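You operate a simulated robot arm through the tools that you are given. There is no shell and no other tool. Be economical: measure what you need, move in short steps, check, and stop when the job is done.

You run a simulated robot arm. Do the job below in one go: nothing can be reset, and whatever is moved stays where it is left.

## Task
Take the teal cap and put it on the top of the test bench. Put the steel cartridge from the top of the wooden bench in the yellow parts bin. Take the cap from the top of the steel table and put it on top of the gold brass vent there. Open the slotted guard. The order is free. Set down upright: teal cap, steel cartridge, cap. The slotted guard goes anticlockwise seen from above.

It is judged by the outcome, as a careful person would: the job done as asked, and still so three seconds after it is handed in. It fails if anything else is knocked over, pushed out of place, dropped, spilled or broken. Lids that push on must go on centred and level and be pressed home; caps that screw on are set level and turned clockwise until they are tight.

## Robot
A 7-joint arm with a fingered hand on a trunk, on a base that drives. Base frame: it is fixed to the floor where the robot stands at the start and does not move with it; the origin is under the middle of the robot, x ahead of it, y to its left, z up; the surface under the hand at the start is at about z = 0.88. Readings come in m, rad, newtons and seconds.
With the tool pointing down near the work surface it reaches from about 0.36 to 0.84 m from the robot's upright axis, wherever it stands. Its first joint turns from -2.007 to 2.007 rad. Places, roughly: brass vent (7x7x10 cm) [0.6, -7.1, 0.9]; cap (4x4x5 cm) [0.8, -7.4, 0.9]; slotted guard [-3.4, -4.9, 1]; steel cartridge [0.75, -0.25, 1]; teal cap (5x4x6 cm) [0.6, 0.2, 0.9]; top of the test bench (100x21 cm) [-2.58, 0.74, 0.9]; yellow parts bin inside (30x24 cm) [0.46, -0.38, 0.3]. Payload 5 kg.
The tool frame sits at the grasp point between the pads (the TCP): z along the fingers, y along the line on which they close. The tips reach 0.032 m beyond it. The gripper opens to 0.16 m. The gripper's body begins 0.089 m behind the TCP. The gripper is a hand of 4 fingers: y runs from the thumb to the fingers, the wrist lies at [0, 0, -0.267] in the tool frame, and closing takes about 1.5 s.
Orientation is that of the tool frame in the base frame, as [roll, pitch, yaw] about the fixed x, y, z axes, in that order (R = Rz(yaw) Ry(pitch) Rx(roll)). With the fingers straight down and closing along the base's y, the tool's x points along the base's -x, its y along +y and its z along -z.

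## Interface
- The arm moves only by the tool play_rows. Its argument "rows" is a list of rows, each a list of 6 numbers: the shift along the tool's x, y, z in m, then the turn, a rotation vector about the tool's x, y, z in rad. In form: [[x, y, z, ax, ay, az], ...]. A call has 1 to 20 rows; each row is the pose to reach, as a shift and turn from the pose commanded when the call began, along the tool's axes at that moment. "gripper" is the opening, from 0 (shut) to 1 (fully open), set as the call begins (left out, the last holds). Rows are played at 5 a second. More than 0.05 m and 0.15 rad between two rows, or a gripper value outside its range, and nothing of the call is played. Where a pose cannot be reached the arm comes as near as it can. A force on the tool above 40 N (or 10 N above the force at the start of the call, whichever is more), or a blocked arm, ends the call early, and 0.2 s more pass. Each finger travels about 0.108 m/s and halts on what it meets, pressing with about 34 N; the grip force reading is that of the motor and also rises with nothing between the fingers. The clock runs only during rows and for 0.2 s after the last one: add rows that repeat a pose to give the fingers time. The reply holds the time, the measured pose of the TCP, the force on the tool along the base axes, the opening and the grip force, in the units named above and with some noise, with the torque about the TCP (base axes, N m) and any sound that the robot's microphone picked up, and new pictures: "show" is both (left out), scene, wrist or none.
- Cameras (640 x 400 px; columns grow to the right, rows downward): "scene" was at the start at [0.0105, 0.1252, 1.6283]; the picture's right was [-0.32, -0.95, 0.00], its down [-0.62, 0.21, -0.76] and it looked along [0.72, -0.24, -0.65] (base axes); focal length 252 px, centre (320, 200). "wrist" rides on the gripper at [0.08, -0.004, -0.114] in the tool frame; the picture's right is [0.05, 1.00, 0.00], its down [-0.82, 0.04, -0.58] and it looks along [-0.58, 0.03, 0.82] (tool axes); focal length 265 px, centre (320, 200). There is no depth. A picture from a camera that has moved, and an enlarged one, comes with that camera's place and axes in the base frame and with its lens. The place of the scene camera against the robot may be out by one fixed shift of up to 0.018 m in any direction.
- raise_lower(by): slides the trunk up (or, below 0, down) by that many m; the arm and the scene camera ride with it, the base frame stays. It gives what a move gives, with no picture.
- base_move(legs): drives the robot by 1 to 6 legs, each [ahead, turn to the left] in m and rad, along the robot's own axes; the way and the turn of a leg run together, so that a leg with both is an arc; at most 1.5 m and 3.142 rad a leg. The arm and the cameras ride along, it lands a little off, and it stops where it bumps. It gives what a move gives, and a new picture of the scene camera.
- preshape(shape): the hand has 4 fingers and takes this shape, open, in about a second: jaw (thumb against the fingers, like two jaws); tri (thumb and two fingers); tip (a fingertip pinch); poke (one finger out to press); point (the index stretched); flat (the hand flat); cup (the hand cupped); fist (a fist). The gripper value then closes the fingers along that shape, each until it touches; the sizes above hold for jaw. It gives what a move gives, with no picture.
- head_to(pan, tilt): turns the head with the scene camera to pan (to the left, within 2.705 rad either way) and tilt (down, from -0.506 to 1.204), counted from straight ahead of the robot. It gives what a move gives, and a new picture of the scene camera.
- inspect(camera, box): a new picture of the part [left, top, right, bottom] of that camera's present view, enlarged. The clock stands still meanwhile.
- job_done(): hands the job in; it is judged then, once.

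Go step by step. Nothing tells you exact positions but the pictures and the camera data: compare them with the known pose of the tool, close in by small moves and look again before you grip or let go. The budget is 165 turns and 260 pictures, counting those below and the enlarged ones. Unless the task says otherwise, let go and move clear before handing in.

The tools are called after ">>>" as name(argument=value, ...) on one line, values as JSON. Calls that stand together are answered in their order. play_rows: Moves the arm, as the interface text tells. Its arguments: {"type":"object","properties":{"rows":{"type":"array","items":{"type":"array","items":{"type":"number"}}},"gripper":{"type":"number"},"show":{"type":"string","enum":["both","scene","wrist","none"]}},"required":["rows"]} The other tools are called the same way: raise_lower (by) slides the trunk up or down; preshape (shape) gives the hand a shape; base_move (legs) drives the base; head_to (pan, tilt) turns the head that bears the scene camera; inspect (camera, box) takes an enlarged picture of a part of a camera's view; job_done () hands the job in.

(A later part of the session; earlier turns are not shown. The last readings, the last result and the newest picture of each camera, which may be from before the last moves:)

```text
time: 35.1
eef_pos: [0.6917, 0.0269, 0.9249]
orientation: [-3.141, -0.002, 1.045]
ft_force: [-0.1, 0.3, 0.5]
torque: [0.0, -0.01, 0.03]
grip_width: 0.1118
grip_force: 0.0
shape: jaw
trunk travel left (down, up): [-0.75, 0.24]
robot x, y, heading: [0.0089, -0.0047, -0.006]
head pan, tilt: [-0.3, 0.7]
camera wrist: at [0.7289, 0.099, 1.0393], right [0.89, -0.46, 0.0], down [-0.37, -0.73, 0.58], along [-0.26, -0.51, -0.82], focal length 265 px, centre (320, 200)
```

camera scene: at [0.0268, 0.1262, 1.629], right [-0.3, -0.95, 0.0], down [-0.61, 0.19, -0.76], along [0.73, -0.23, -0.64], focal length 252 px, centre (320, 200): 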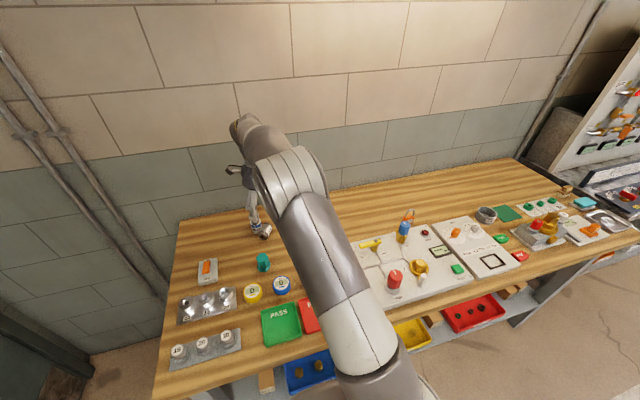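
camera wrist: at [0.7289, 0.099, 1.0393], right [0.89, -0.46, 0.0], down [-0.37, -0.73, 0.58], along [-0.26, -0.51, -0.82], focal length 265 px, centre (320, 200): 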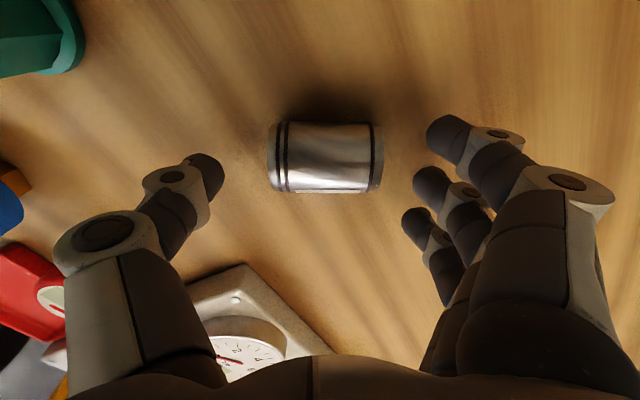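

The cartridge lies free at (0.701, 0.037) with its head pointing along about 152°. I'll raise, try the "tri" shape (so no low ring finger gets in the way), and turn the hand along the cartridge.

>>> play_rows(rows=[[0, 0, -0.04, 0, 0, 0], [0, 0, -0.08, 0, 0, 0], [0, 0, -0.12, 0, 0, 0]], show="none")

>>> preshape(shape="tri")

>>> play_rows(rows=[[0, 0, 0, 0, 0, -0.15], [0, 0, 0, 0, 0, -0.3], [0, 0, 0, 0, 0, -0.45], [0, 0, 0, 0, 0, -0.6], [0, 0, 0, 0, 0, -0.75], [0, 0, 0, 0, 0, -0.9], [0, 0, 0, 0, 0, -1.05], [0, 0, 0, 0, 0, -1.2], [0, 0, 0, 0, 0, -1.35], [0, 0, 0, 0, 0, -1.5], [0, 0, 0, 0, 0, -1.618], [0, 0, 0, 0, 0, -1.618]])

```text
time: 36.0
eef_pos: [0.6899, 0.0283, 1.0463]
orientation: [3.141, 0.001, 1.043]
ft_force: [-0.4, 0.3, -0.7]
torque: [0.0, 0.01, 0.02]
grip_width: 0.1115
grip_force: 0.0
shape: jaw
trunk travel left (down, up): [-0.75, 0.24]
robot x, y, heading: [0.0158, -0.0014, -0.003]
head pan, tilt: [-0.3, 0.7]
```

```text
time: 36.9
eef_pos: [0.6901, 0.0277, 1.045]
orientation: [-3.14, 0.001, 1.044]
ft_force: [-0.2, -0.5, 0.1]
torque: [-0.02, -0.01, 0.0]
grip_width: 0.1599
grip_force: 0.1
shape: tri
trunk travel left (down, up): [-0.75, 0.24]
robot x, y, heading: [0.0138, 0.0032, -0.001]
head pan, tilt: [-0.3, 0.7]
```

```text
time: 39.5
eef_pos: [0.6905, 0.0283, 1.046]
orientation: [-3.141, 0.0, 2.663]
ft_force: [-0.1, 0.8, -0.6]
torque: [0.05, 0.0, 0.04]
grip_width: 0.1599
grip_force: 0.0
shape: tri
trunk travel left (down, up): [-0.75, 0.24]
robot x, y, heading: [0.0168, -0.002, -0.004]
head pan, tilt: [-0.3, 0.7]
camera scene: at [0.0268, 0.1263, 1.629], right [-0.3, -0.95, 0.0], down [-0.61, 0.19, -0.76], along [0.73, -0.23, -0.64], focal length 252 px, centre (320, 200)
camera wrist: at [0.6184, 0.0608, 1.1597], right [0.41, 0.91, 0.0], down [0.74, -0.34, 0.58], along [0.53, -0.24, -0.82], focal length 265 px, centre (320, 200)
```

scene: 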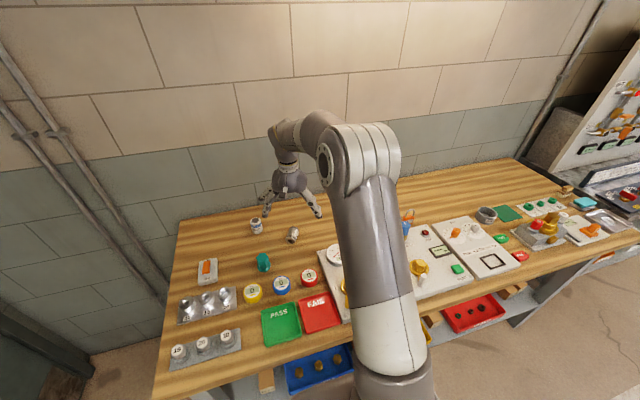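
wrist: 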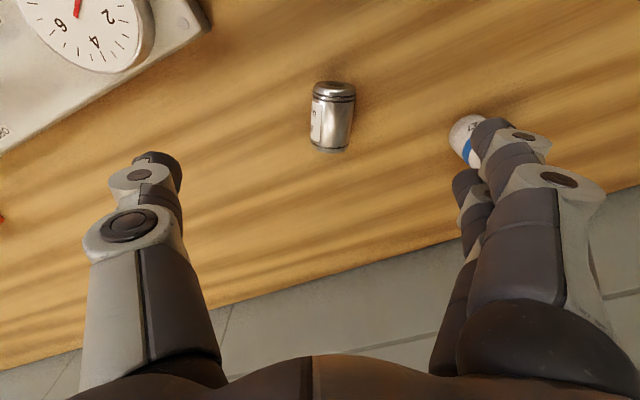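

Tri leaves the thumb with index and middle. I'll tilt 20° so that later the hand can hold the cartridge upright while pointing 20° below level, centre over it, and descend part of the way.

>>> play_rows(rows=[[0, 0.006, 0.02, 0, -0.12, 0], [0, 0.013, 0.05, 0, -0.24, 0], [0, 0.013, 0.08, 0, -0.35, 0], [0, 0.013, 0.095, 0, -0.35, 0], [0, 0.013, 0.095, 0, -0.35, 0]], gripper=0.6)

```text
time: 40.6
eef_pos: [0.6968, 0.0391, 0.9516]
orientation: [-3.141, 0.351, 2.665]
ft_force: [0.7, 0.3, -1.2]
torque: [0.01, 0.03, -0.01]
grip_width: 0.0966
grip_force: 0.1
shape: tri
trunk travel left (down, up): [-0.75, 0.24]
robot x, y, heading: [0.0161, -0.0008, 0.002]
head pan, tilt: [-0.3, 0.7]
camera scene: at [0.0268, 0.1263, 1.629], right [-0.3, -0.95, 0.0], down [-0.61, 0.19, -0.76], along [0.73, -0.23, -0.64], focal length 252 px, centre (320, 200)
camera wrist: at [0.5942, 0.088, 1.0297], right [0.42, 0.91, -0.02], down [0.52, -0.22, 0.82], along [0.74, -0.35, -0.57], focal length 265 px, centre (320, 200)
```

scene: 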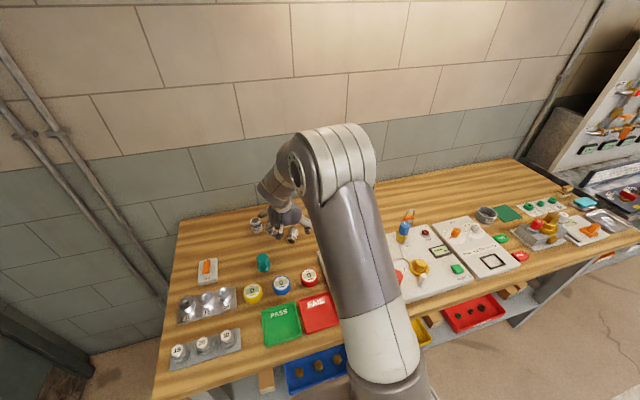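
wrist: 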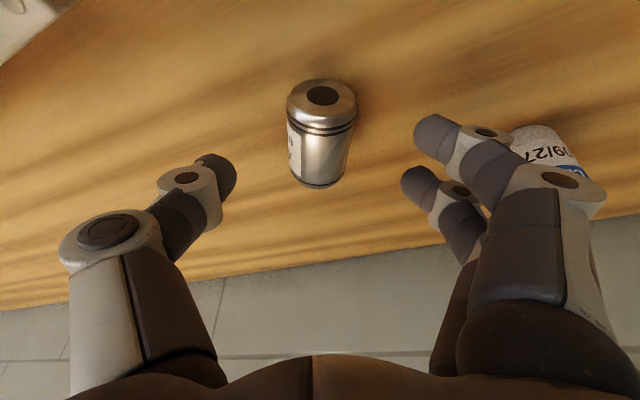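

>>> play_rows(rows=[[0.003, 0, 0.009, 0, 0, 0], [0.007, 0, 0.019, 0, 0, 0], [0.009, 0, 0.025, 0, 0, 0], [0.01, 0, 0.028, 0, 0, 0], [0.01, 0, 0.028, 0, 0, 0]], show="wrist")

```text
time: 41.9
eef_pos: [0.697, 0.0378, 0.9241]
orientation: [3.137, 0.354, 2.66]
ft_force: [2.0, -4.1, 20.5]
torque: [1.76, -1.01, -0.43]
grip_width: 0.0955
grip_force: 0.1
shape: tri
trunk travel left (down, up): [-0.75, 0.24]
robot x, y, heading: [0.0165, -0.0036, -0.004]
head pan, tilt: [-0.3, 0.7]
camera wrist: at [0.5943, 0.087, 1.0022], right [0.42, 0.91, -0.02], down [0.52, -0.23, 0.82], along [0.75, -0.35, -0.57], focal length 265 px, centre (320, 200)
```

wrist: 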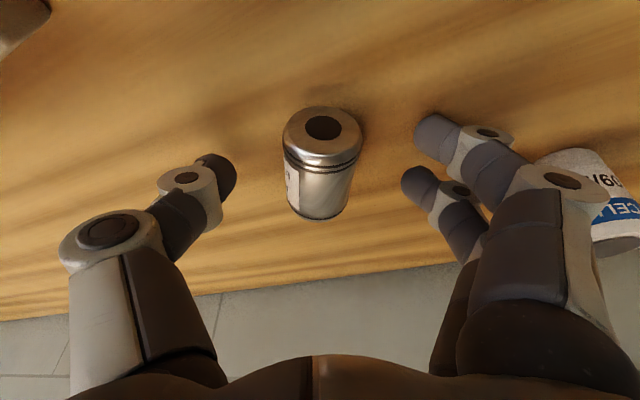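

>>> play_rows(rows=[[-0.002, 0, -0.0055, 0, 0, 0], [-0.002, 0, -0.0055, 0, 0, 0]], show="none")

>>> play_rows(rows=[[0, 0, 0, 0, 0, 0], [0, 0, 0, 0, 0, 0], [0, 0, 0, 0, 0, 0], [0, 0, 0, 0, 0, 0], [0, 0, 0, 0, 0, 0], [0, 0, 0, 0, 0, 0], [0, 0, 0, 0, 0, 0]], gripper=0, show="wrist")

```text
time: 42.5
eef_pos: [0.6953, 0.0402, 0.9253]
orientation: [-3.139, 0.348, 2.664]
ft_force: [-0.7, 0.4, 4.1]
torque: [0.45, -0.34, 0.01]
grip_width: 0.0963
grip_force: 0.0
shape: tri
trunk travel left (down, up): [-0.75, 0.24]
robot x, y, heading: [0.0185, -0.0015, -0.001]
head pan, tilt: [-0.3, 0.7]
```

```text
time: 44.0
eef_pos: [0.6967, 0.0388, 0.9269]
orientation: [3.14, 0.35, 2.663]
ft_force: [-1.7, -0.2, 1.9]
torque: [0.38, -0.3, 0.02]
grip_width: 0.0317
grip_force: 33.9
shape: tri
trunk travel left (down, up): [-0.75, 0.24]
robot x, y, heading: [0.0149, -0.0011, 0.004]
head pan, tilt: [-0.3, 0.7]
camera wrist: at [0.594, 0.088, 1.0063], right [0.42, 0.91, -0.02], down [0.52, -0.22, 0.82], along [0.74, -0.35, -0.57], focal length 265 px, centre (320, 200)
```

wrist: 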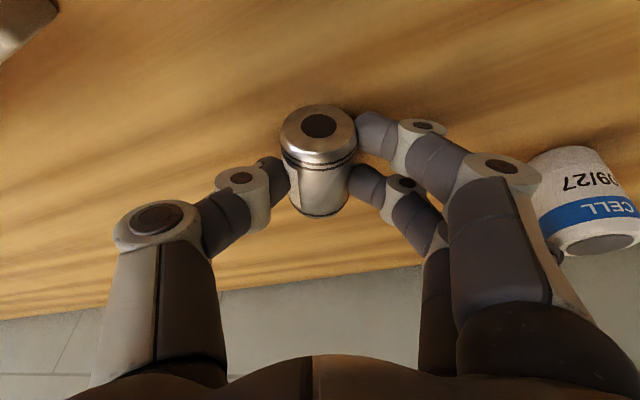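

This is a solid three-point grip across the body. I'll lift slowly and check.

>>> play_rows(rows=[[-0.003, 0, -0.0094, 0, 0, 0], [-0.01, 0, -0.028, 0, 0, 0], [-0.02, 0, -0.056, 0, 0, 0], [-0.034, 0, -0.094, 0, 0, 0], [-0.034, 0, -0.094, 0, 0, 0]])

```text
time: 45.2
eef_pos: [0.696, 0.0391, 1.027]
orientation: [-3.139, 0.35, 2.664]
ft_force: [-0.4, 0.8, -2.6]
torque: [0.04, 0.03, 0.01]
grip_width: 0.0312
grip_force: 34.0
shape: tri
trunk travel left (down, up): [-0.75, 0.24]
robot x, y, heading: [0.0116, 0.0, -0.003]
head pan, tilt: [-0.3, 0.7]
camera scene: at [0.0274, 0.1263, 1.6289], right [-0.3, -0.95, 0.0], down [-0.62, 0.19, -0.76], along [0.73, -0.23, -0.64], focal length 252 px, centre (320, 200)
camera wrist: at [0.5941, 0.0877, 1.106], right [0.42, 0.91, -0.02], down [0.52, -0.22, 0.82], along [0.74, -0.35, -0.57], focal length 265 px, centre (320, 200)
```

scene: 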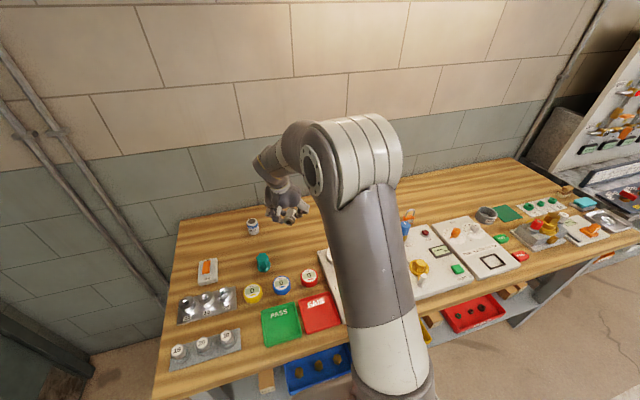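
wrist: 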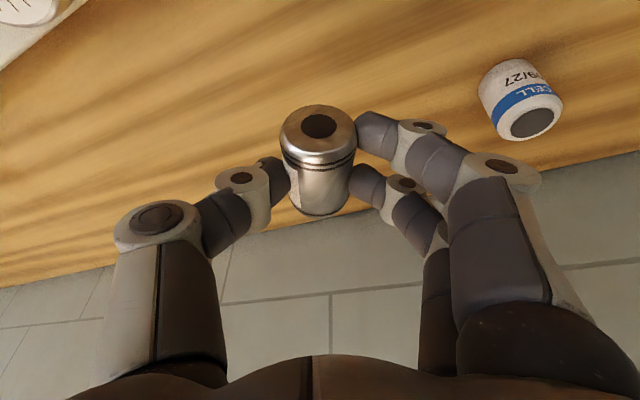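

>>> inspect(camera="scene", box=[220, 150, 340, 250])

```text
4.00 times, centred on (280, 200) of scene
camera zoom: at [0.0274, 0.1263, 1.6289], right [-0.3, -0.95, 0.0], down [-0.62, 0.19, -0.76], along [0.73, -0.23, -0.64], focal length 1009 px, centre (480, 200)
```

zoom: 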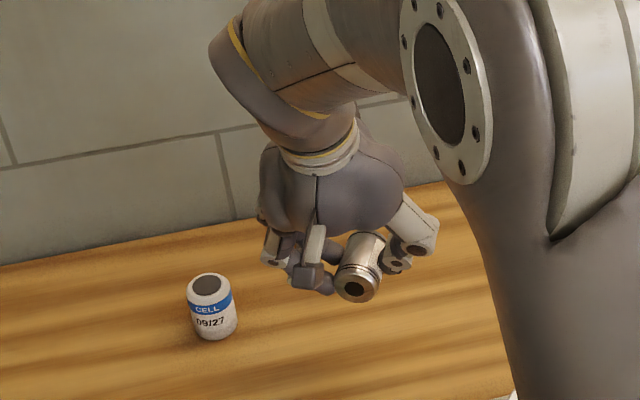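

The cartridge is held firmly. The CELL seems to have been nudged about 1 cm toward +y by the folded finger, and I'll restore that afterwards. Now I'll back off and turn the hand forward.

>>> base_move(legs=[[-0.75, 0]])

>>> play_rows(rows=[[0, 0, 0, 0.051, 0, 0.139], [0, 0, 0, 0.101, 0, 0.278], [0, 0, 0, 0.152, 0, 0.417], [0, 0, 0, 0.202, 0, 0.556], [0, 0, 0, 0.253, 0, 0.695], [0, 0, 0, 0.304, 0, 0.834], [0, 0, 0, 0.354, 0, 0.973], [0, 0, 0, 0.405, 0, 1.112], [0, 0, 0, 0.455, 0, 1.251], [0, 0, 0, 0.506, 0, 1.391], [0, 0, 0, 0.557, 0, 1.53], [0, 0, 0, 0.607, 0, 1.669], [0, 0, 0, 0.658, 0, 1.808], [0, 0, 0, 0.709, 0, 1.947], [0, 0, 0, 0.759, 0, 2.086], [0, 0, 0, 0.81, 0, 2.225], [0, 0, 0, 0.86, 0, 2.364], [0, 0, 0, 0.911, 0, 2.503], [0, 0, 0, 0.911, 0, 2.503]])

```text
time: 49.4
eef_pos: [-0.0618, 0.041, 1.0266]
orientation: [3.14, 0.349, 2.664]
ft_force: [0.9, -0.4, -2.7]
torque: [0.02, 0.06, 0.0]
grip_width: 0.0313
grip_force: 33.8
shape: tri
trunk travel left (down, up): [-0.75, 0.24]
robot x, y, heading: [-0.7447, -0.0018, 0.001]
head pan, tilt: [-0.3, 0.7]
camera scene: at [-0.7313, 0.1273, 1.629], right [-0.3, -0.96, 0.0], down [-0.62, 0.19, -0.77], along [0.73, -0.23, -0.64], focal length 252 px, centre (320, 200)
```

scene: 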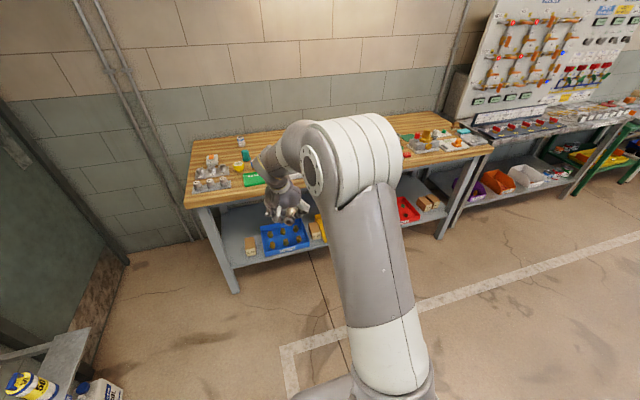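

```text
time: 53.4
eef_pos: [-0.0608, 0.0417, 1.0269]
orientation: [-3.141, 0.35, -0.002]
ft_force: [-0.1, 0.5, -2.9]
torque: [-0.03, -0.03, 0.0]
grip_width: 0.031
grip_force: 34.6
shape: tri
trunk travel left (down, up): [-0.75, 0.24]
robot x, y, heading: [-0.7424, 0.0009, 0.005]
head pan, tilt: [-0.3, 0.7]
camera scene: at [-0.7308, 0.1275, 1.6289], right [-0.3, -0.96, 0.0], down [-0.62, 0.19, -0.76], along [0.73, -0.23, -0.64], focal length 252 px, centre (320, 200)
camera wrist: at [0.0544, 0.045, 1.1058], right [0.05, -1.0, -0.02], down [-0.57, -0.04, 0.82], along [-0.82, -0.03, -0.57], focal length 265 px, centre (320, 200)
```

scene: 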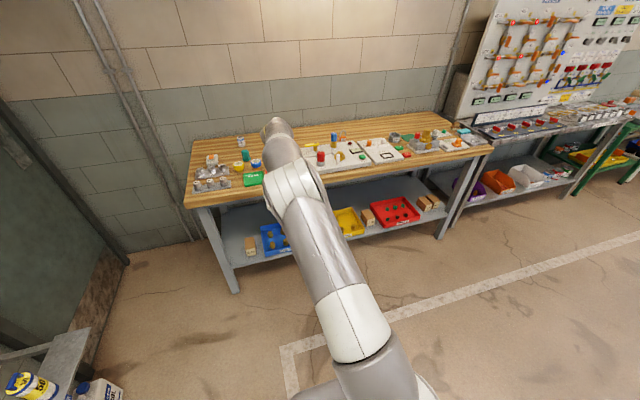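
wrist: 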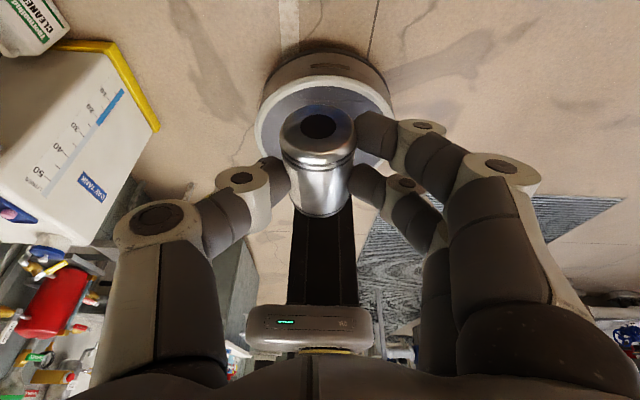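

>>> play_rows(rows=[[0, 0, 0, 0, 0.14, 0], [0, 0, 0, 0, 0.28, 0], [0, 0, 0, 0, 0.42, 0], [0, 0, 0, 0, 0.56, 0], [0, 0, 0, 0, 0.7, 0], [0, 0, 0, 0, 0.84, 0], [0, 0, 0, 0, 0.98, 0], [0, 0, 0, 0, 1.12, 0], [0, 0, 0, 0, 1.26, 0], [0, 0, 0, 0, 1.4, 0], [0, 0, 0, 0, 1.5, 0], [0, 0, 0, 0, 1.571, 0], [0, 0, 0, 0, 1.571, 0]])

>>> inspect(camera="wrist", box=[230, 40, 470, 220])

```text
time: 56.1
eef_pos: [-0.0618, 0.0407, 1.0264]
orientation: [-3.141, -1.222, -0.001]
ft_force: [-1.1, -0.1, -2.0]
torque: [-0.01, 0.07, 0.02]
grip_width: 0.0308
grip_force: 34.7
shape: tri
trunk travel left (down, up): [-0.75, 0.24]
robot x, y, heading: [-0.7378, -0.0012, 0.0]
head pan, tilt: [-0.3, 0.7]
camera scene: at [-0.7309, 0.1272, 1.629], right [-0.3, -0.96, 0.0], down [-0.62, 0.19, -0.76], along [0.73, -0.23, -0.64], focal length 252 px, centre (320, 200)
camera wrist: at [-0.1399, 0.0449, 1.1407], right [0.02, -1.0, 0.05], down [-0.82, -0.04, -0.57], along [0.57, -0.03, -0.82], focal length 265 px, centre (320, 200)
```

scene: 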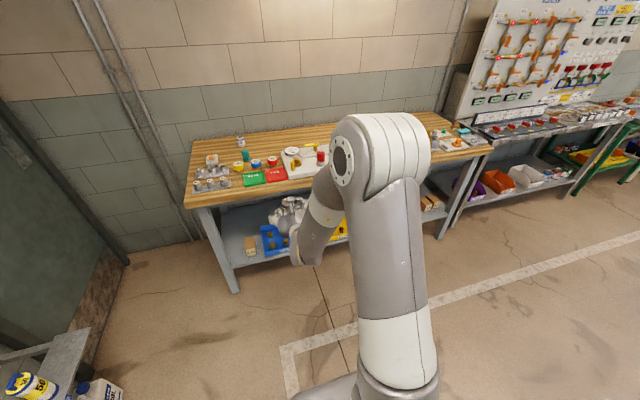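
wrist: 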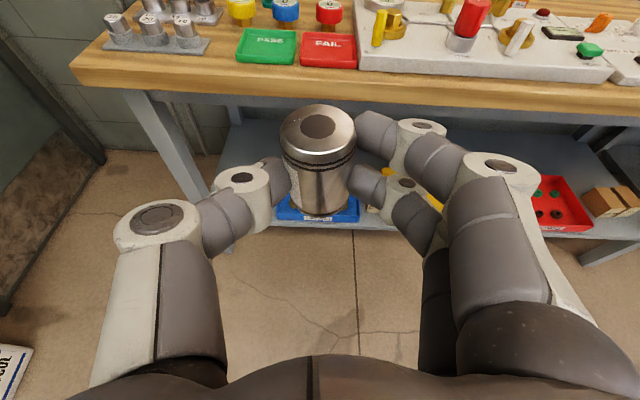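

```text
2.22 times, centred on (350, 130) of wrist
camera zoom: at [-0.1399, 0.0449, 1.1407], right [0.02, -1.0, 0.05], down [-0.82, -0.04, -0.57], along [0.57, -0.03, -0.82], focal length 590 px, centre (253, 356)
```

zoom: 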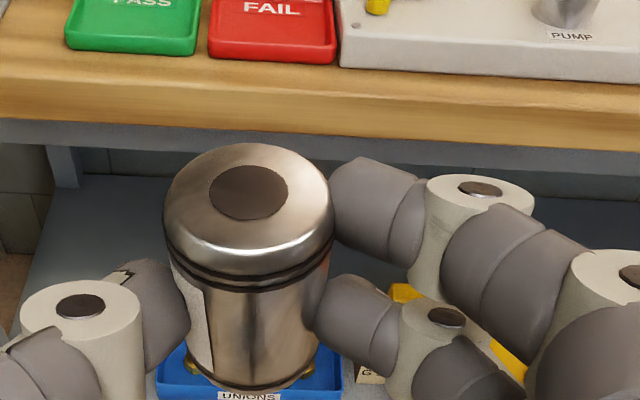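

The cartridge is now upright in the hand, about 3.5 cm ahead of the TCP with its bottom about 3.7 cm below it. I'll lower the trunk here in the open, then drive round in front of the yellow bin.

>>> raise_lower(by=-0.6)

>>> base_move(legs=[[0, -1.2], [0.535, 0], [0, 1.2]])

>>> play_rows(rows=[[0, 0, 0, 0, 0, 0]], show="wrist")

```text
refused: -0.6 is not a number from -0.4 to 0.4
```

```text
time: 65.2
eef_pos: [0.1355, -0.4519, 1.0265]
orientation: [-3.141, -1.221, 0.012]
ft_force: [1.2, -0.1, -2.7]
torque: [0.01, 0.08, -0.01]
grip_width: 0.0307
grip_force: 33.9
shape: tri
trunk travel left (down, up): [-0.75, 0.24]
robot x, y, heading: [-0.5458, -0.4955, 0.006]
head pan, tilt: [-0.3, 0.7]
camera scene: at [-0.5342, -0.3697, 1.6289], right [-0.29, -0.96, 0.0], down [-0.62, 0.19, -0.76], along [0.73, -0.22, -0.64], focal length 252 px, centre (320, 200)
```

scene: 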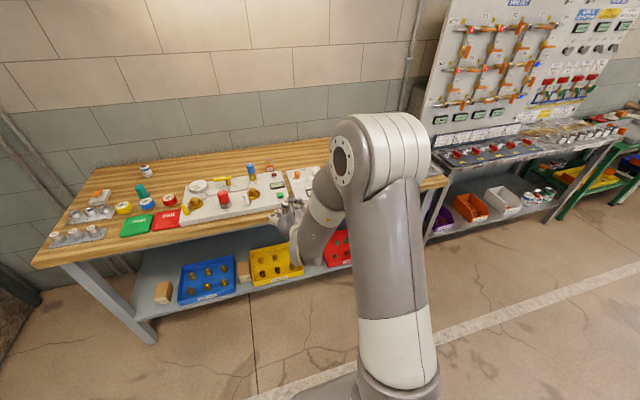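

```text
time: 65.6
eef_pos: [0.1361, -0.4532, 1.0245]
orientation: [3.14, -1.221, 0.008]
ft_force: [-0.8, 0.3, -2.0]
torque: [-0.01, 0.06, -0.01]
grip_width: 0.0305
grip_force: 33.7
shape: tri
trunk travel left (down, up): [-0.75, 0.24]
robot x, y, heading: [-0.5426, -0.4974, 0.004]
head pan, tilt: [-0.3, 0.7]
camera wrist: at [0.0574, -0.4484, 1.1404], right [0.02, -1.0, 0.05], down [-0.82, -0.05, -0.57], along [0.57, -0.03, -0.82], focal length 265 px, centre (320, 200)
```

wrist: 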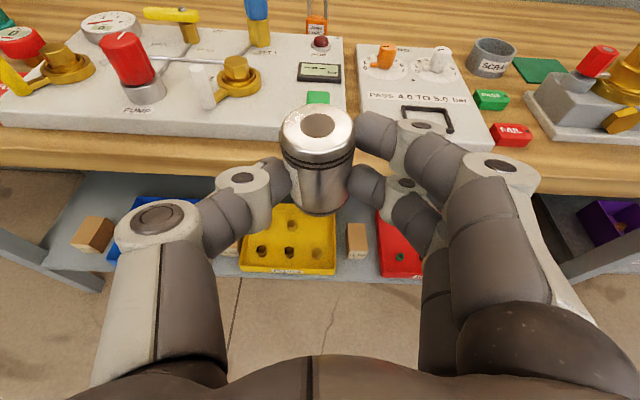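

The clearance to the bench edge is good, so I'll lower the trunk in two steps.

>>> raise_lower(by=-0.35)

>>> raise_lower(by=-0.24)

>>> play_rows(rows=[[0, 0, 0, 0, 0, 0]], show="both")

```text
time: 69.0
eef_pos: [0.1356, -0.4518, 0.6757]
orientation: [3.139, -1.223, 0.009]
ft_force: [-0.2, -0.2, -3.5]
torque: [-0.02, 0.09, -0.02]
grip_width: 0.0306
grip_force: 34.0
shape: tri
trunk travel left (down, up): [-0.4, 0.59]
robot x, y, heading: [-0.5441, -0.4984, 0.004]
head pan, tilt: [-0.3, 0.7]
```

```text
time: 71.5
eef_pos: [0.1353, -0.4522, 0.4361]
orientation: [3.141, -1.223, 0.009]
ft_force: [-0.1, 0.2, -2.9]
torque: [0.02, 0.1, -0.02]
grip_width: 0.0303
grip_force: 33.8
shape: tri
trunk travel left (down, up): [-0.16, 0.83]
robot x, y, heading: [-0.5414, -0.4939, 0.005]
head pan, tilt: [-0.3, 0.7]
```

```text
time: 71.9
eef_pos: [0.1352, -0.4525, 0.4357]
orientation: [3.14, -1.222, 0.009]
ft_force: [-0.7, -0.6, -2.2]
torque: [-0.01, 0.07, -0.01]
grip_width: 0.0306
grip_force: 34.1
shape: tri
trunk travel left (down, up): [-0.16, 0.83]
robot x, y, heading: [-0.5474, -0.4942, 0.006]
head pan, tilt: [-0.3, 0.7]
camera scene: at [-0.5343, -0.37, 1.039], right [-0.29, -0.96, 0.0], down [-0.62, 0.19, -0.76], along [0.73, -0.22, -0.64], focal length 252 px, centre (320, 200)
camera wrist: at [0.0574, -0.4483, 0.5507], right [0.02, -1.0, 0.05], down [-0.82, -0.05, -0.57], along [0.57, -0.03, -0.82], focal length 265 px, centre (320, 200)
```

scene: 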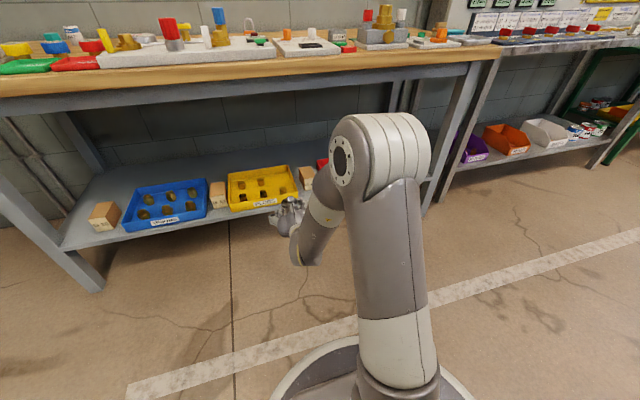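
wrist: 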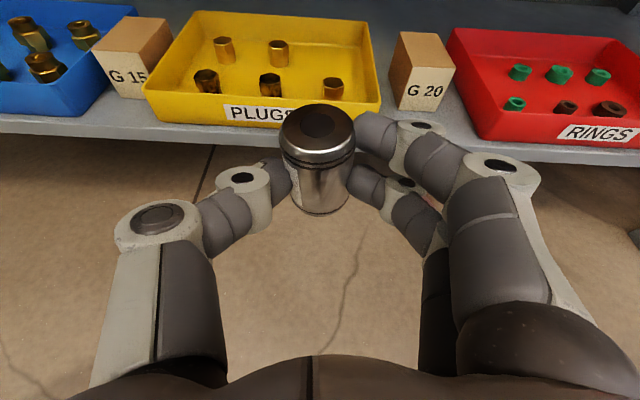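

The bin is clearly visible. The free slot is near (0.51, -0.47), and the cartridge bottom is well above the rim. I'll drive in.

>>> base_move(legs=[[0.3, 0]])

>>> play_rows(rows=[[0, 0, 0, 0, 0, 0]], show="wrist")

```text
time: 74.0
eef_pos: [0.4336, -0.4491, 0.4365]
orientation: [3.14, -1.221, 0.011]
ft_force: [-0.1, 0.1, -2.2]
torque: [0.02, 0.09, 0.0]
grip_width: 0.0304
grip_force: 33.7
shape: tri
trunk travel left (down, up): [-0.16, 0.83]
robot x, y, heading: [-0.247, -0.492, 0.006]
head pan, tilt: [-0.3, 0.7]
camera scene: at [-0.236, -0.3676, 1.0389], right [-0.29, -0.96, 0.0], down [-0.62, 0.18, -0.76], along [0.73, -0.22, -0.64], focal length 252 px, centre (320, 200)
```

scene: 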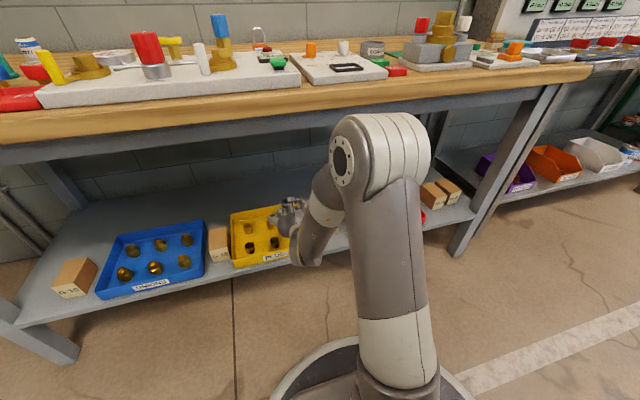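

```text
time: 74.4
eef_pos: [0.4347, -0.4484, 0.4351]
orientation: [3.138, -1.221, 0.01]
ft_force: [0.2, 0.1, -2.3]
torque: [0.01, 0.09, 0.02]
grip_width: 0.0305
grip_force: 34.5
shape: tri
trunk travel left (down, up): [-0.16, 0.83]
robot x, y, heading: [-0.2465, -0.4982, 0.009]
head pan, tilt: [-0.3, 0.7]
camera wrist: at [0.3557, -0.4446, 0.5504], right [0.03, -1.0, 0.05], down [-0.82, -0.05, -0.57], along [0.57, -0.02, -0.82], focal length 265 px, centre (320, 200)
```

wrist: 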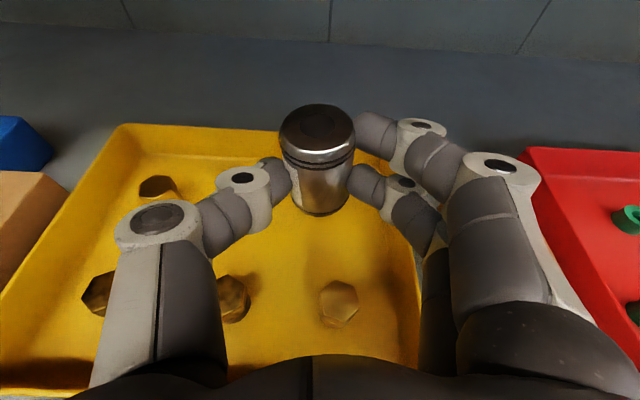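

>>> play_rows(rows=[[0.008, 0.01, 0.021, 0, 0, 0], [0.0154, 0.02, 0.0423, 0, 0, 0], [-0.003, 0.02, 0.049, 0, 0, 0], [-0.022, 0.02, 0.056, 0, 0, 0], [-0.041, 0.02, 0.063, 0, 0, 0], [-0.041, 0.02, 0.063, 0, 0, 0]], show="wrist")

```text
time: 75.4
eef_pos: [0.4841, -0.4616, 0.4058]
orientation: [3.101, -1.246, 0.067]
ft_force: [1.5, 0.8, -3.2]
torque: [-0.12, 0.04, 0.15]
grip_width: 0.0304
grip_force: 33.8
shape: tri
trunk travel left (down, up): [-0.16, 0.83]
robot x, y, heading: [-0.2492, -0.4916, 0.012]
head pan, tilt: [-0.3, 0.7]
stopped in row 5: the force on the tool passed its limit at 46 N (the readings are from after the stop); the commanded pose is now the measured one
camera wrist: at [0.4032, -0.4581, 0.5178], right [0.04, -1.0, 0.06], down [-0.81, -0.07, -0.59], along [0.59, -0.02, -0.81], focal length 265 px, centre (320, 200)
```

wrist: 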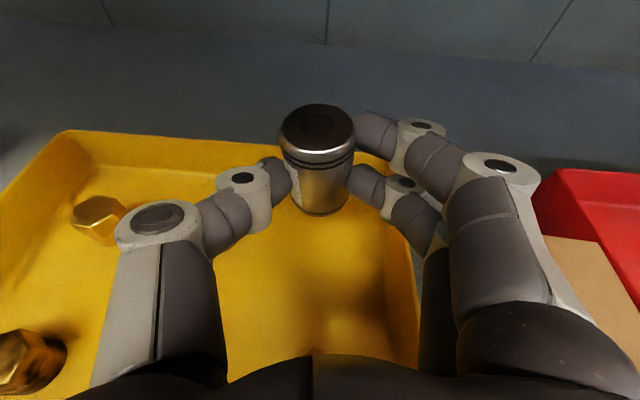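

The move was stopped by a force earlier than expected. I'll look at what is touching.

>>> head_to(pan=0.0, tilt=0.75)

>>> inspect(camera="scene", box=[120, 100, 360, 300])

```text
time: 76.2
eef_pos: [0.484, -0.4627, 0.4059]
orientation: [3.097, -1.248, 0.067]
ft_force: [0.9, -0.5, -2.2]
torque: [0.03, 0.07, -0.04]
grip_width: 0.0302
grip_force: 34.0
shape: tri
trunk travel left (down, up): [-0.16, 0.83]
robot x, y, heading: [-0.2469, -0.4964, 0.014]
head pan, tilt: [0.0, 0.75]
camera scene: at [-0.2348, -0.3425, 1.0347], right [0.01, -1.0, 0.0], down [-0.68, -0.01, -0.73], along [0.73, 0.01, -0.68], focal length 252 px, centre (320, 200)
```

scene: 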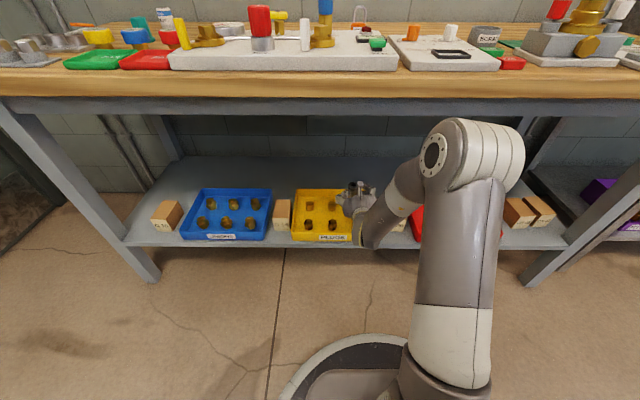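

```text
2.00 times, centred on (240, 200) of scene
camera zoom: at [-0.2348, -0.3425, 1.0347], right [0.01, -1.0, 0.0], down [-0.68, -0.01, -0.73], along [0.73, 0.01, -0.68], focal length 505 px, centre (480, 200)
```

zoom: 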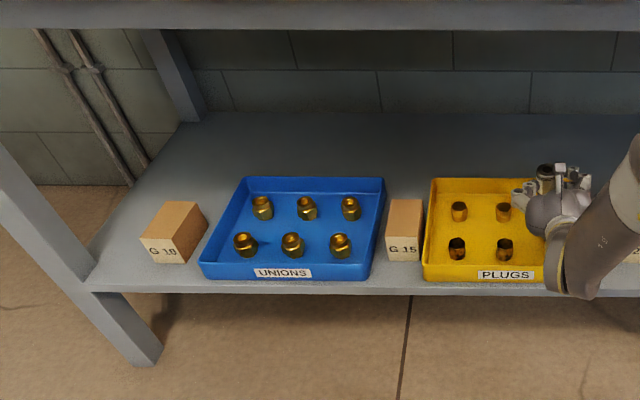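

Nothing is obviously touching at the hand, since the cartridge bottom should be about 7 cm above the bin floor. I suspect the elbow or an arm limit, so I'll lower with the trunk instead, in a small step.

>>> raise_lower(by=-0.02)

>>> inspect(camera="scene", box=[300, 100, 540, 300])

```text
time: 76.9
eef_pos: [0.4856, -0.4616, 0.3868]
orientation: [3.098, -1.248, 0.069]
ft_force: [-0.3, 0.0, -1.7]
torque: [0.02, 0.08, -0.02]
grip_width: 0.0305
grip_force: 34.2
shape: tri
trunk travel left (down, up): [-0.14, 0.85]
robot x, y, heading: [-0.2468, -0.494, 0.01]
head pan, tilt: [0.0, 0.75]
```

```text
2.00 times, centred on (420, 200) of scene
camera zoom: at [-0.2348, -0.3425, 1.0147], right [0.01, -1.0, 0.0], down [-0.68, -0.01, -0.73], along [0.73, 0.01, -0.68], focal length 505 px, centre (120, 200)
```

zoom: 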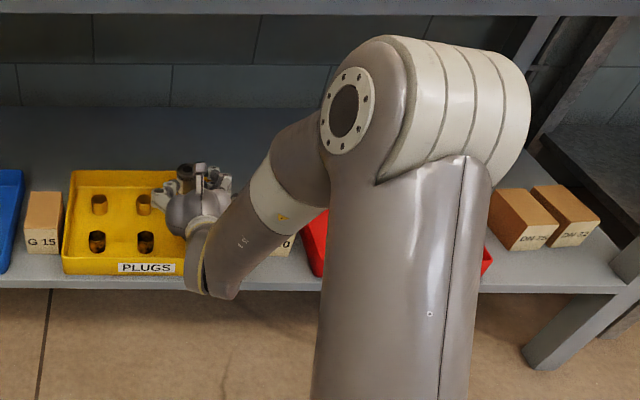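

The trunk lowering is free of contact. I'll go further down in small steps.

>>> raise_lower(by=-0.03)

>>> play_rows(rows=[[0, 0, 0, 0, 0, 0]], show="wrist")

```text
time: 77.6
eef_pos: [0.4894, -0.4573, 0.3703]
orientation: [3.054, -1.272, 0.121]
ft_force: [-1.3, 4.5, 12.3]
torque: [-1.04, 1.07, -0.33]
grip_width: 0.0305
grip_force: 34.1
shape: tri
trunk travel left (down, up): [-0.112, 0.878]
robot x, y, heading: [-0.2436, -0.4943, 0.014]
head pan, tilt: [0.0, 0.75]
stopped: the force on the tool passed its limit at 46 N (the readings are from after the stop); the commanded pose is now the measured one
```

```text
time: 78.0
eef_pos: [0.4883, -0.4587, 0.3696]
orientation: [3.056, -1.27, 0.115]
ft_force: [-0.5, 4.8, 17.0]
torque: [-1.27, 1.28, -0.29]
grip_width: 0.0304
grip_force: 33.9
shape: tri
trunk travel left (down, up): [-0.112, 0.878]
robot x, y, heading: [-0.2479, -0.4951, 0.016]
head pan, tilt: [0.0, 0.75]
camera wrist: at [0.4049, -0.4539, 0.4795], right [0.05, -1.0, 0.07], down [-0.79, -0.09, -0.61], along [0.61, -0.03, -0.79], focal length 265 px, centre (320, 200)
```

wrist: 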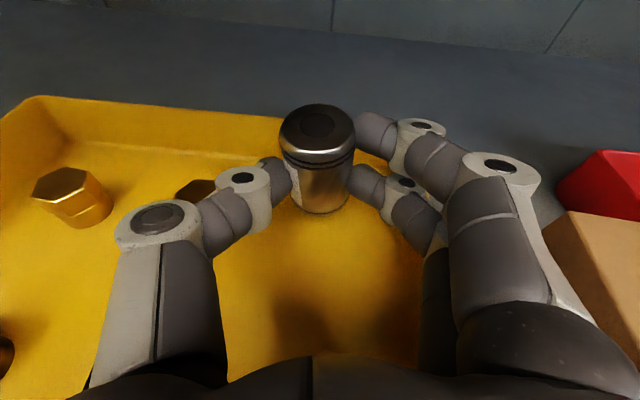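

The torque reading puts the contact about 8 cm behind and 9 cm to the right of the TCP: the folded ring finger on the bin's right wall or the G20 box edge. I'll raise again and check that nothing shifted.

>>> raise_lower(by=0.08)

>>> base_move(legs=[[-0.3, 0]])

>>> play_rows(rows=[[0, 0, 0, 0, 0, 0]], show="wrist")

>>> inspect(camera="wrist", box=[130, 0, 470, 160])

```text
time: 79.1
eef_pos: [0.4885, -0.4586, 0.4451]
orientation: [3.065, -1.268, 0.11]
ft_force: [-0.5, 0.2, -3.0]
torque: [-0.02, 0.08, 0.01]
grip_width: 0.0303
grip_force: 34.1
shape: tri
trunk travel left (down, up): [-0.192, 0.798]
robot x, y, heading: [-0.2458, -0.4936, 0.008]
head pan, tilt: [0.0, 0.75]
```

```text
time: 81.2
eef_pos: [0.1886, -0.4623, 0.4479]
orientation: [3.066, -1.268, 0.112]
ft_force: [-0.1, 0.0, -2.4]
torque: [-0.02, 0.05, 0.0]
grip_width: 0.0304
grip_force: 34.2
shape: tri
trunk travel left (down, up): [-0.192, 0.798]
robot x, y, heading: [-0.5461, -0.5015, 0.013]
head pan, tilt: [0.0, 0.75]
camera scene: at [-0.5351, -0.3459, 1.0665], right [0.01, -1.0, 0.0], down [-0.68, -0.01, -0.73], along [0.73, 0.01, -0.68], focal length 252 px, centre (320, 200)
```

scene: 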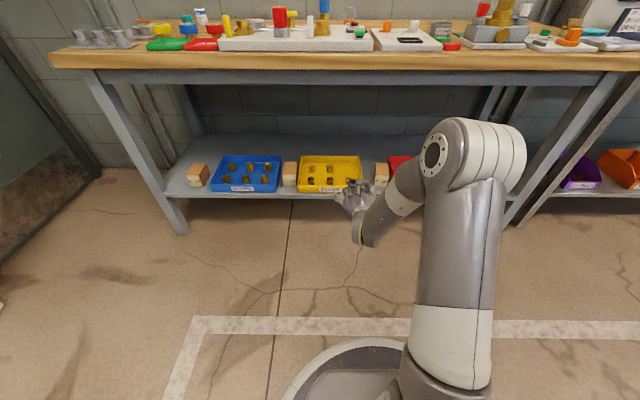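

```text
time: 81.6
eef_pos: [0.1893, -0.4622, 0.4473]
orientation: [3.065, -1.265, 0.108]
ft_force: [-0.2, 0.2, -2.7]
torque: [-0.02, 0.07, 0.01]
grip_width: 0.0306
grip_force: 33.7
shape: tri
trunk travel left (down, up): [-0.192, 0.798]
robot x, y, heading: [-0.5442, -0.4976, 0.011]
head pan, tilt: [0.0, 0.75]
camera wrist: at [0.1049, -0.4582, 0.5572], right [0.05, -1.0, 0.07], down [-0.79, -0.08, -0.6], along [0.61, -0.03, -0.79], focal length 265 px, centre (320, 200)
```

wrist: 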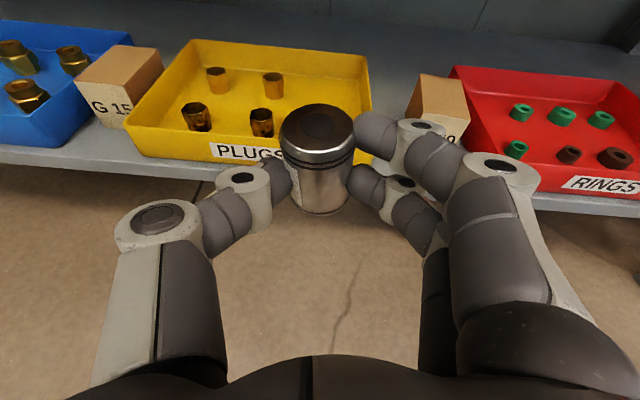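

```text
1.88 times, centred on (300, 80) of wrist
camera zoom: at [0.1049, -0.4582, 0.5572], right [0.05, -1.0, 0.07], down [-0.79, -0.08, -0.6], along [0.61, -0.03, -0.79], focal length 500 px, centre (358, 426)
```

zoom: 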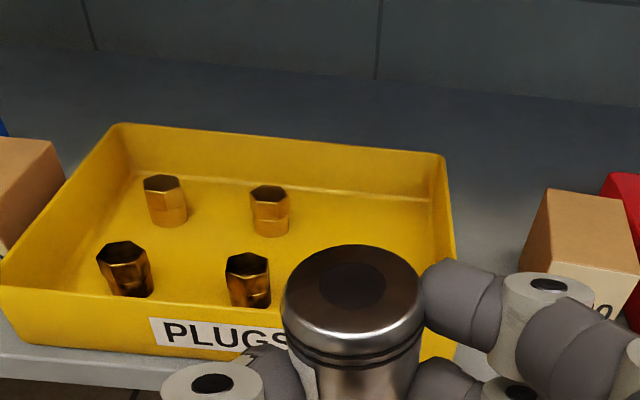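

>>> inspect(camera="scene", box=[270, 140, 430, 210])

```text
4.00 times, centred on (350, 175) of scene
camera zoom: at [-0.5351, -0.3459, 1.0665], right [0.01, -1.0, 0.0], down [-0.68, -0.01, -0.73], along [0.73, 0.01, -0.68], focal length 1009 px, centre (200, 300)
```

zoom: 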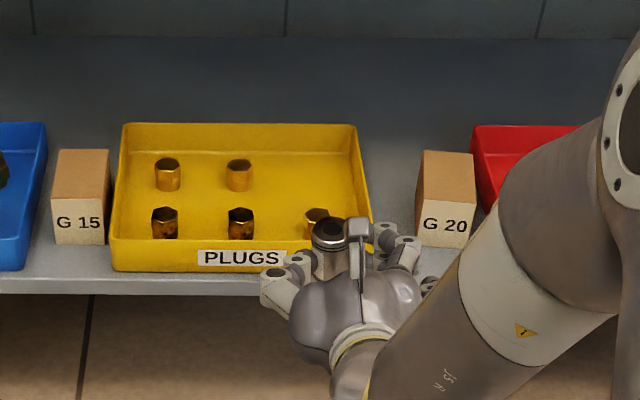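

The G20 box seems to have been pushed about 2 cm to the right, and I'll push it back later. Let me look closely at the hand's lower side.

>>> inspect(camera="scene", box=[330, 170, 400, 220])

```text
8.00 times, centred on (365, 195) of scene
camera zoom: at [-0.5351, -0.3459, 1.0665], right [0.01, -1.0, 0.0], down [-0.68, -0.01, -0.73], along [0.73, 0.01, -0.68], focal length 2019 px, centre (-40, 240)
```

zoom: 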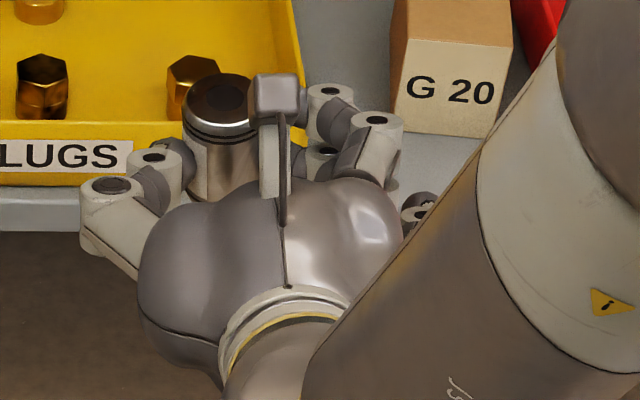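

The ring finger sticks out low on the right. I'll yaw the hand about 20° to the right so that it stays inside the bin over free floor, and also true up the tilt.

>>> play_rows(rows=[[0, 0, 0, -0.12, -0.014, 0.046], [0, 0, 0, -0.24, -0.028, 0.092], [0, 0, 0, -0.36, -0.043, 0.138], [0, 0, 0, -0.36, -0.043, 0.138]], show="wrist")

```text
time: 82.6
eef_pos: [0.1883, -0.464, 0.4472]
orientation: [3.122, -1.227, -0.334]
ft_force: [-0.3, -0.2, -2.3]
torque: [0.04, 0.06, -0.01]
grip_width: 0.0302
grip_force: 34.3
shape: tri
trunk travel left (down, up): [-0.192, 0.798]
robot x, y, heading: [-0.5461, -0.4989, 0.012]
head pan, tilt: [0.0, 0.75]
camera wrist: at [0.1158, -0.4301, 0.5606], right [-0.33, -0.94, 0.06], down [-0.78, 0.24, -0.57], along [0.53, -0.23, -0.82], focal length 265 px, centre (320, 200)
```

wrist: 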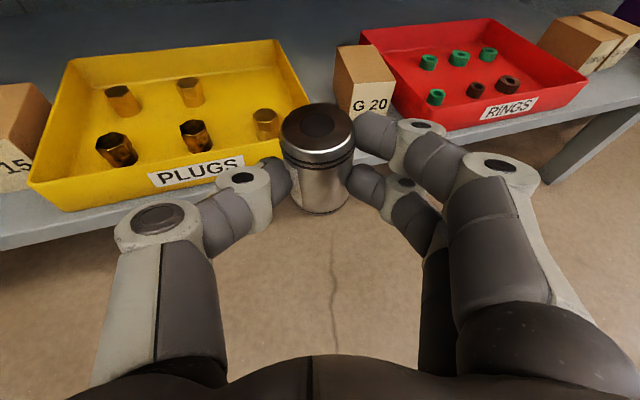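

>>> base_move(legs=[[0.31, 0]])

>>> play_rows(rows=[[0, 0, 0, 0, 0, 0]], show="wrist")

```text
time: 84.7
eef_pos: [0.4962, -0.4585, 0.4463]
orientation: [3.125, -1.231, -0.331]
ft_force: [0.3, 0.0, -3.0]
torque: [0.04, 0.07, 0.03]
grip_width: 0.0304
grip_force: 34.2
shape: tri
trunk travel left (down, up): [-0.192, 0.798]
robot x, y, heading: [-0.242, -0.4958, 0.015]
head pan, tilt: [0.0, 0.75]
camera scene: at [-0.2283, -0.3421, 1.0665], right [0.01, -1.0, 0.0], down [-0.68, -0.01, -0.73], along [0.73, 0.01, -0.68], focal length 252 px, centre (320, 200)
```

scene: 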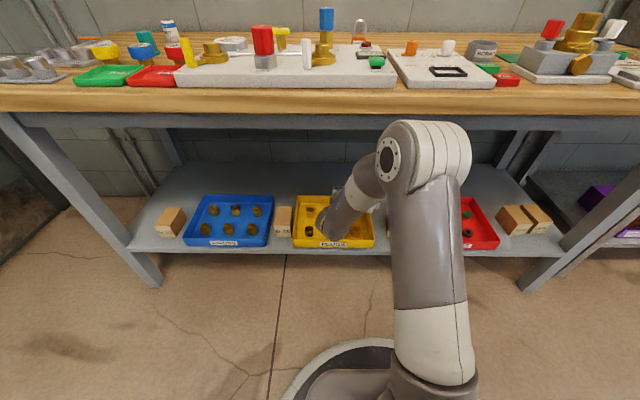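

```text
time: 85.1
eef_pos: [0.4948, -0.4583, 0.4465]
orientation: [3.123, -1.23, -0.332]
ft_force: [0.4, -0.1, -3.3]
torque: [0.02, 0.05, 0.01]
grip_width: 0.0303
grip_force: 34.0
shape: tri
trunk travel left (down, up): [-0.192, 0.798]
robot x, y, heading: [-0.2397, -0.4957, 0.01]
head pan, tilt: [0.0, 0.75]
camera wrist: at [0.4226, -0.4257, 0.5603], right [-0.33, -0.94, 0.05], down [-0.78, 0.24, -0.57], along [0.53, -0.23, -0.82], focal length 265 px, centre (320, 200)
```

wrist: 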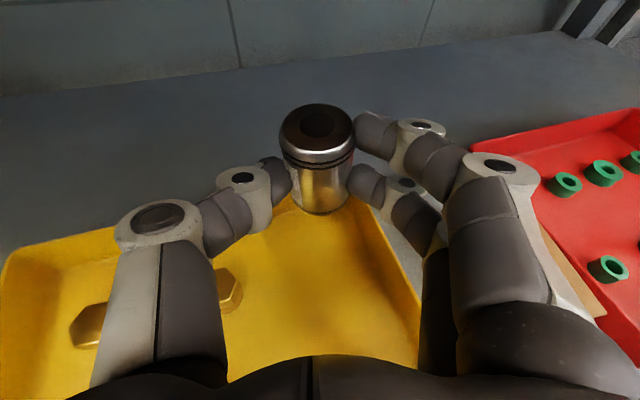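

>>> play_rows(rows=[[0.0043, -0.0139, 0.0122, 0, 0, 0], [0.0043, -0.0139, 0.0122, 0, 0, 0]], show="none")

>>> raise_lower(by=-0.06)

>>> play_rows(rows=[[0, 0, 0, 0, 0, 0]], show="both")

```text
time: 85.7
eef_pos: [0.5118, -0.4484, 0.4458]
orientation: [3.123, -1.228, -0.33]
ft_force: [0.5, -0.9, -3.2]
torque: [0.02, 0.09, -0.02]
grip_width: 0.0305
grip_force: 33.8
shape: tri
trunk travel left (down, up): [-0.192, 0.798]
robot x, y, heading: [-0.2415, -0.4958, 0.016]
head pan, tilt: [0.0, 0.75]
```

```text
time: 86.7
eef_pos: [0.512, -0.4498, 0.3866]
orientation: [3.124, -1.227, -0.332]
ft_force: [0.3, -0.8, -2.2]
torque: [-0.03, 0.12, -0.01]
grip_width: 0.0304
grip_force: 34.2
shape: tri
trunk travel left (down, up): [-0.132, 0.858]
robot x, y, heading: [-0.2356, -0.4943, 0.012]
head pan, tilt: [0.0, 0.75]
```

```text
time: 87.1
eef_pos: [0.5121, -0.4491, 0.3872]
orientation: [3.122, -1.228, -0.331]
ft_force: [-0.3, 0.0, -2.0]
torque: [0.0, 0.07, -0.02]
grip_width: 0.0304
grip_force: 33.8
shape: tri
trunk travel left (down, up): [-0.132, 0.858]
robot x, y, heading: [-0.2408, -0.493, 0.015]
head pan, tilt: [0.0, 0.75]
camera scene: at [-0.2283, -0.3421, 1.0065], right [0.01, -1.0, 0.0], down [-0.68, -0.01, -0.73], along [0.73, 0.01, -0.68], focal length 252 px, centre (320, 200)
camera wrist: at [0.4394, -0.4168, 0.5004], right [-0.33, -0.94, 0.05], down [-0.78, 0.24, -0.57], along [0.53, -0.23, -0.82], focal length 265 px, centre (320, 200)
```

scene: 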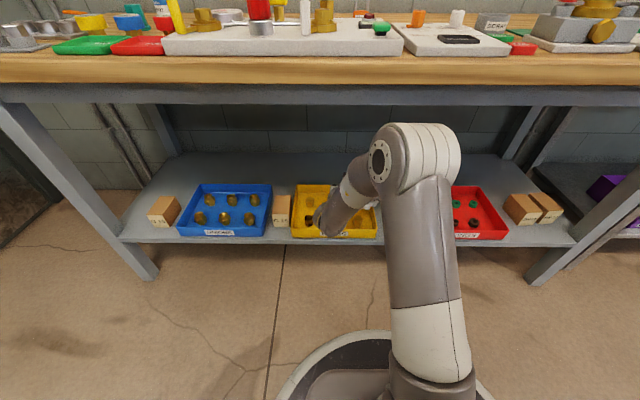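
wrist: 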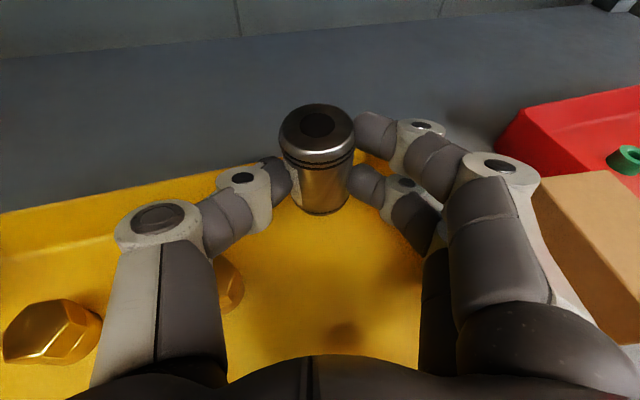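

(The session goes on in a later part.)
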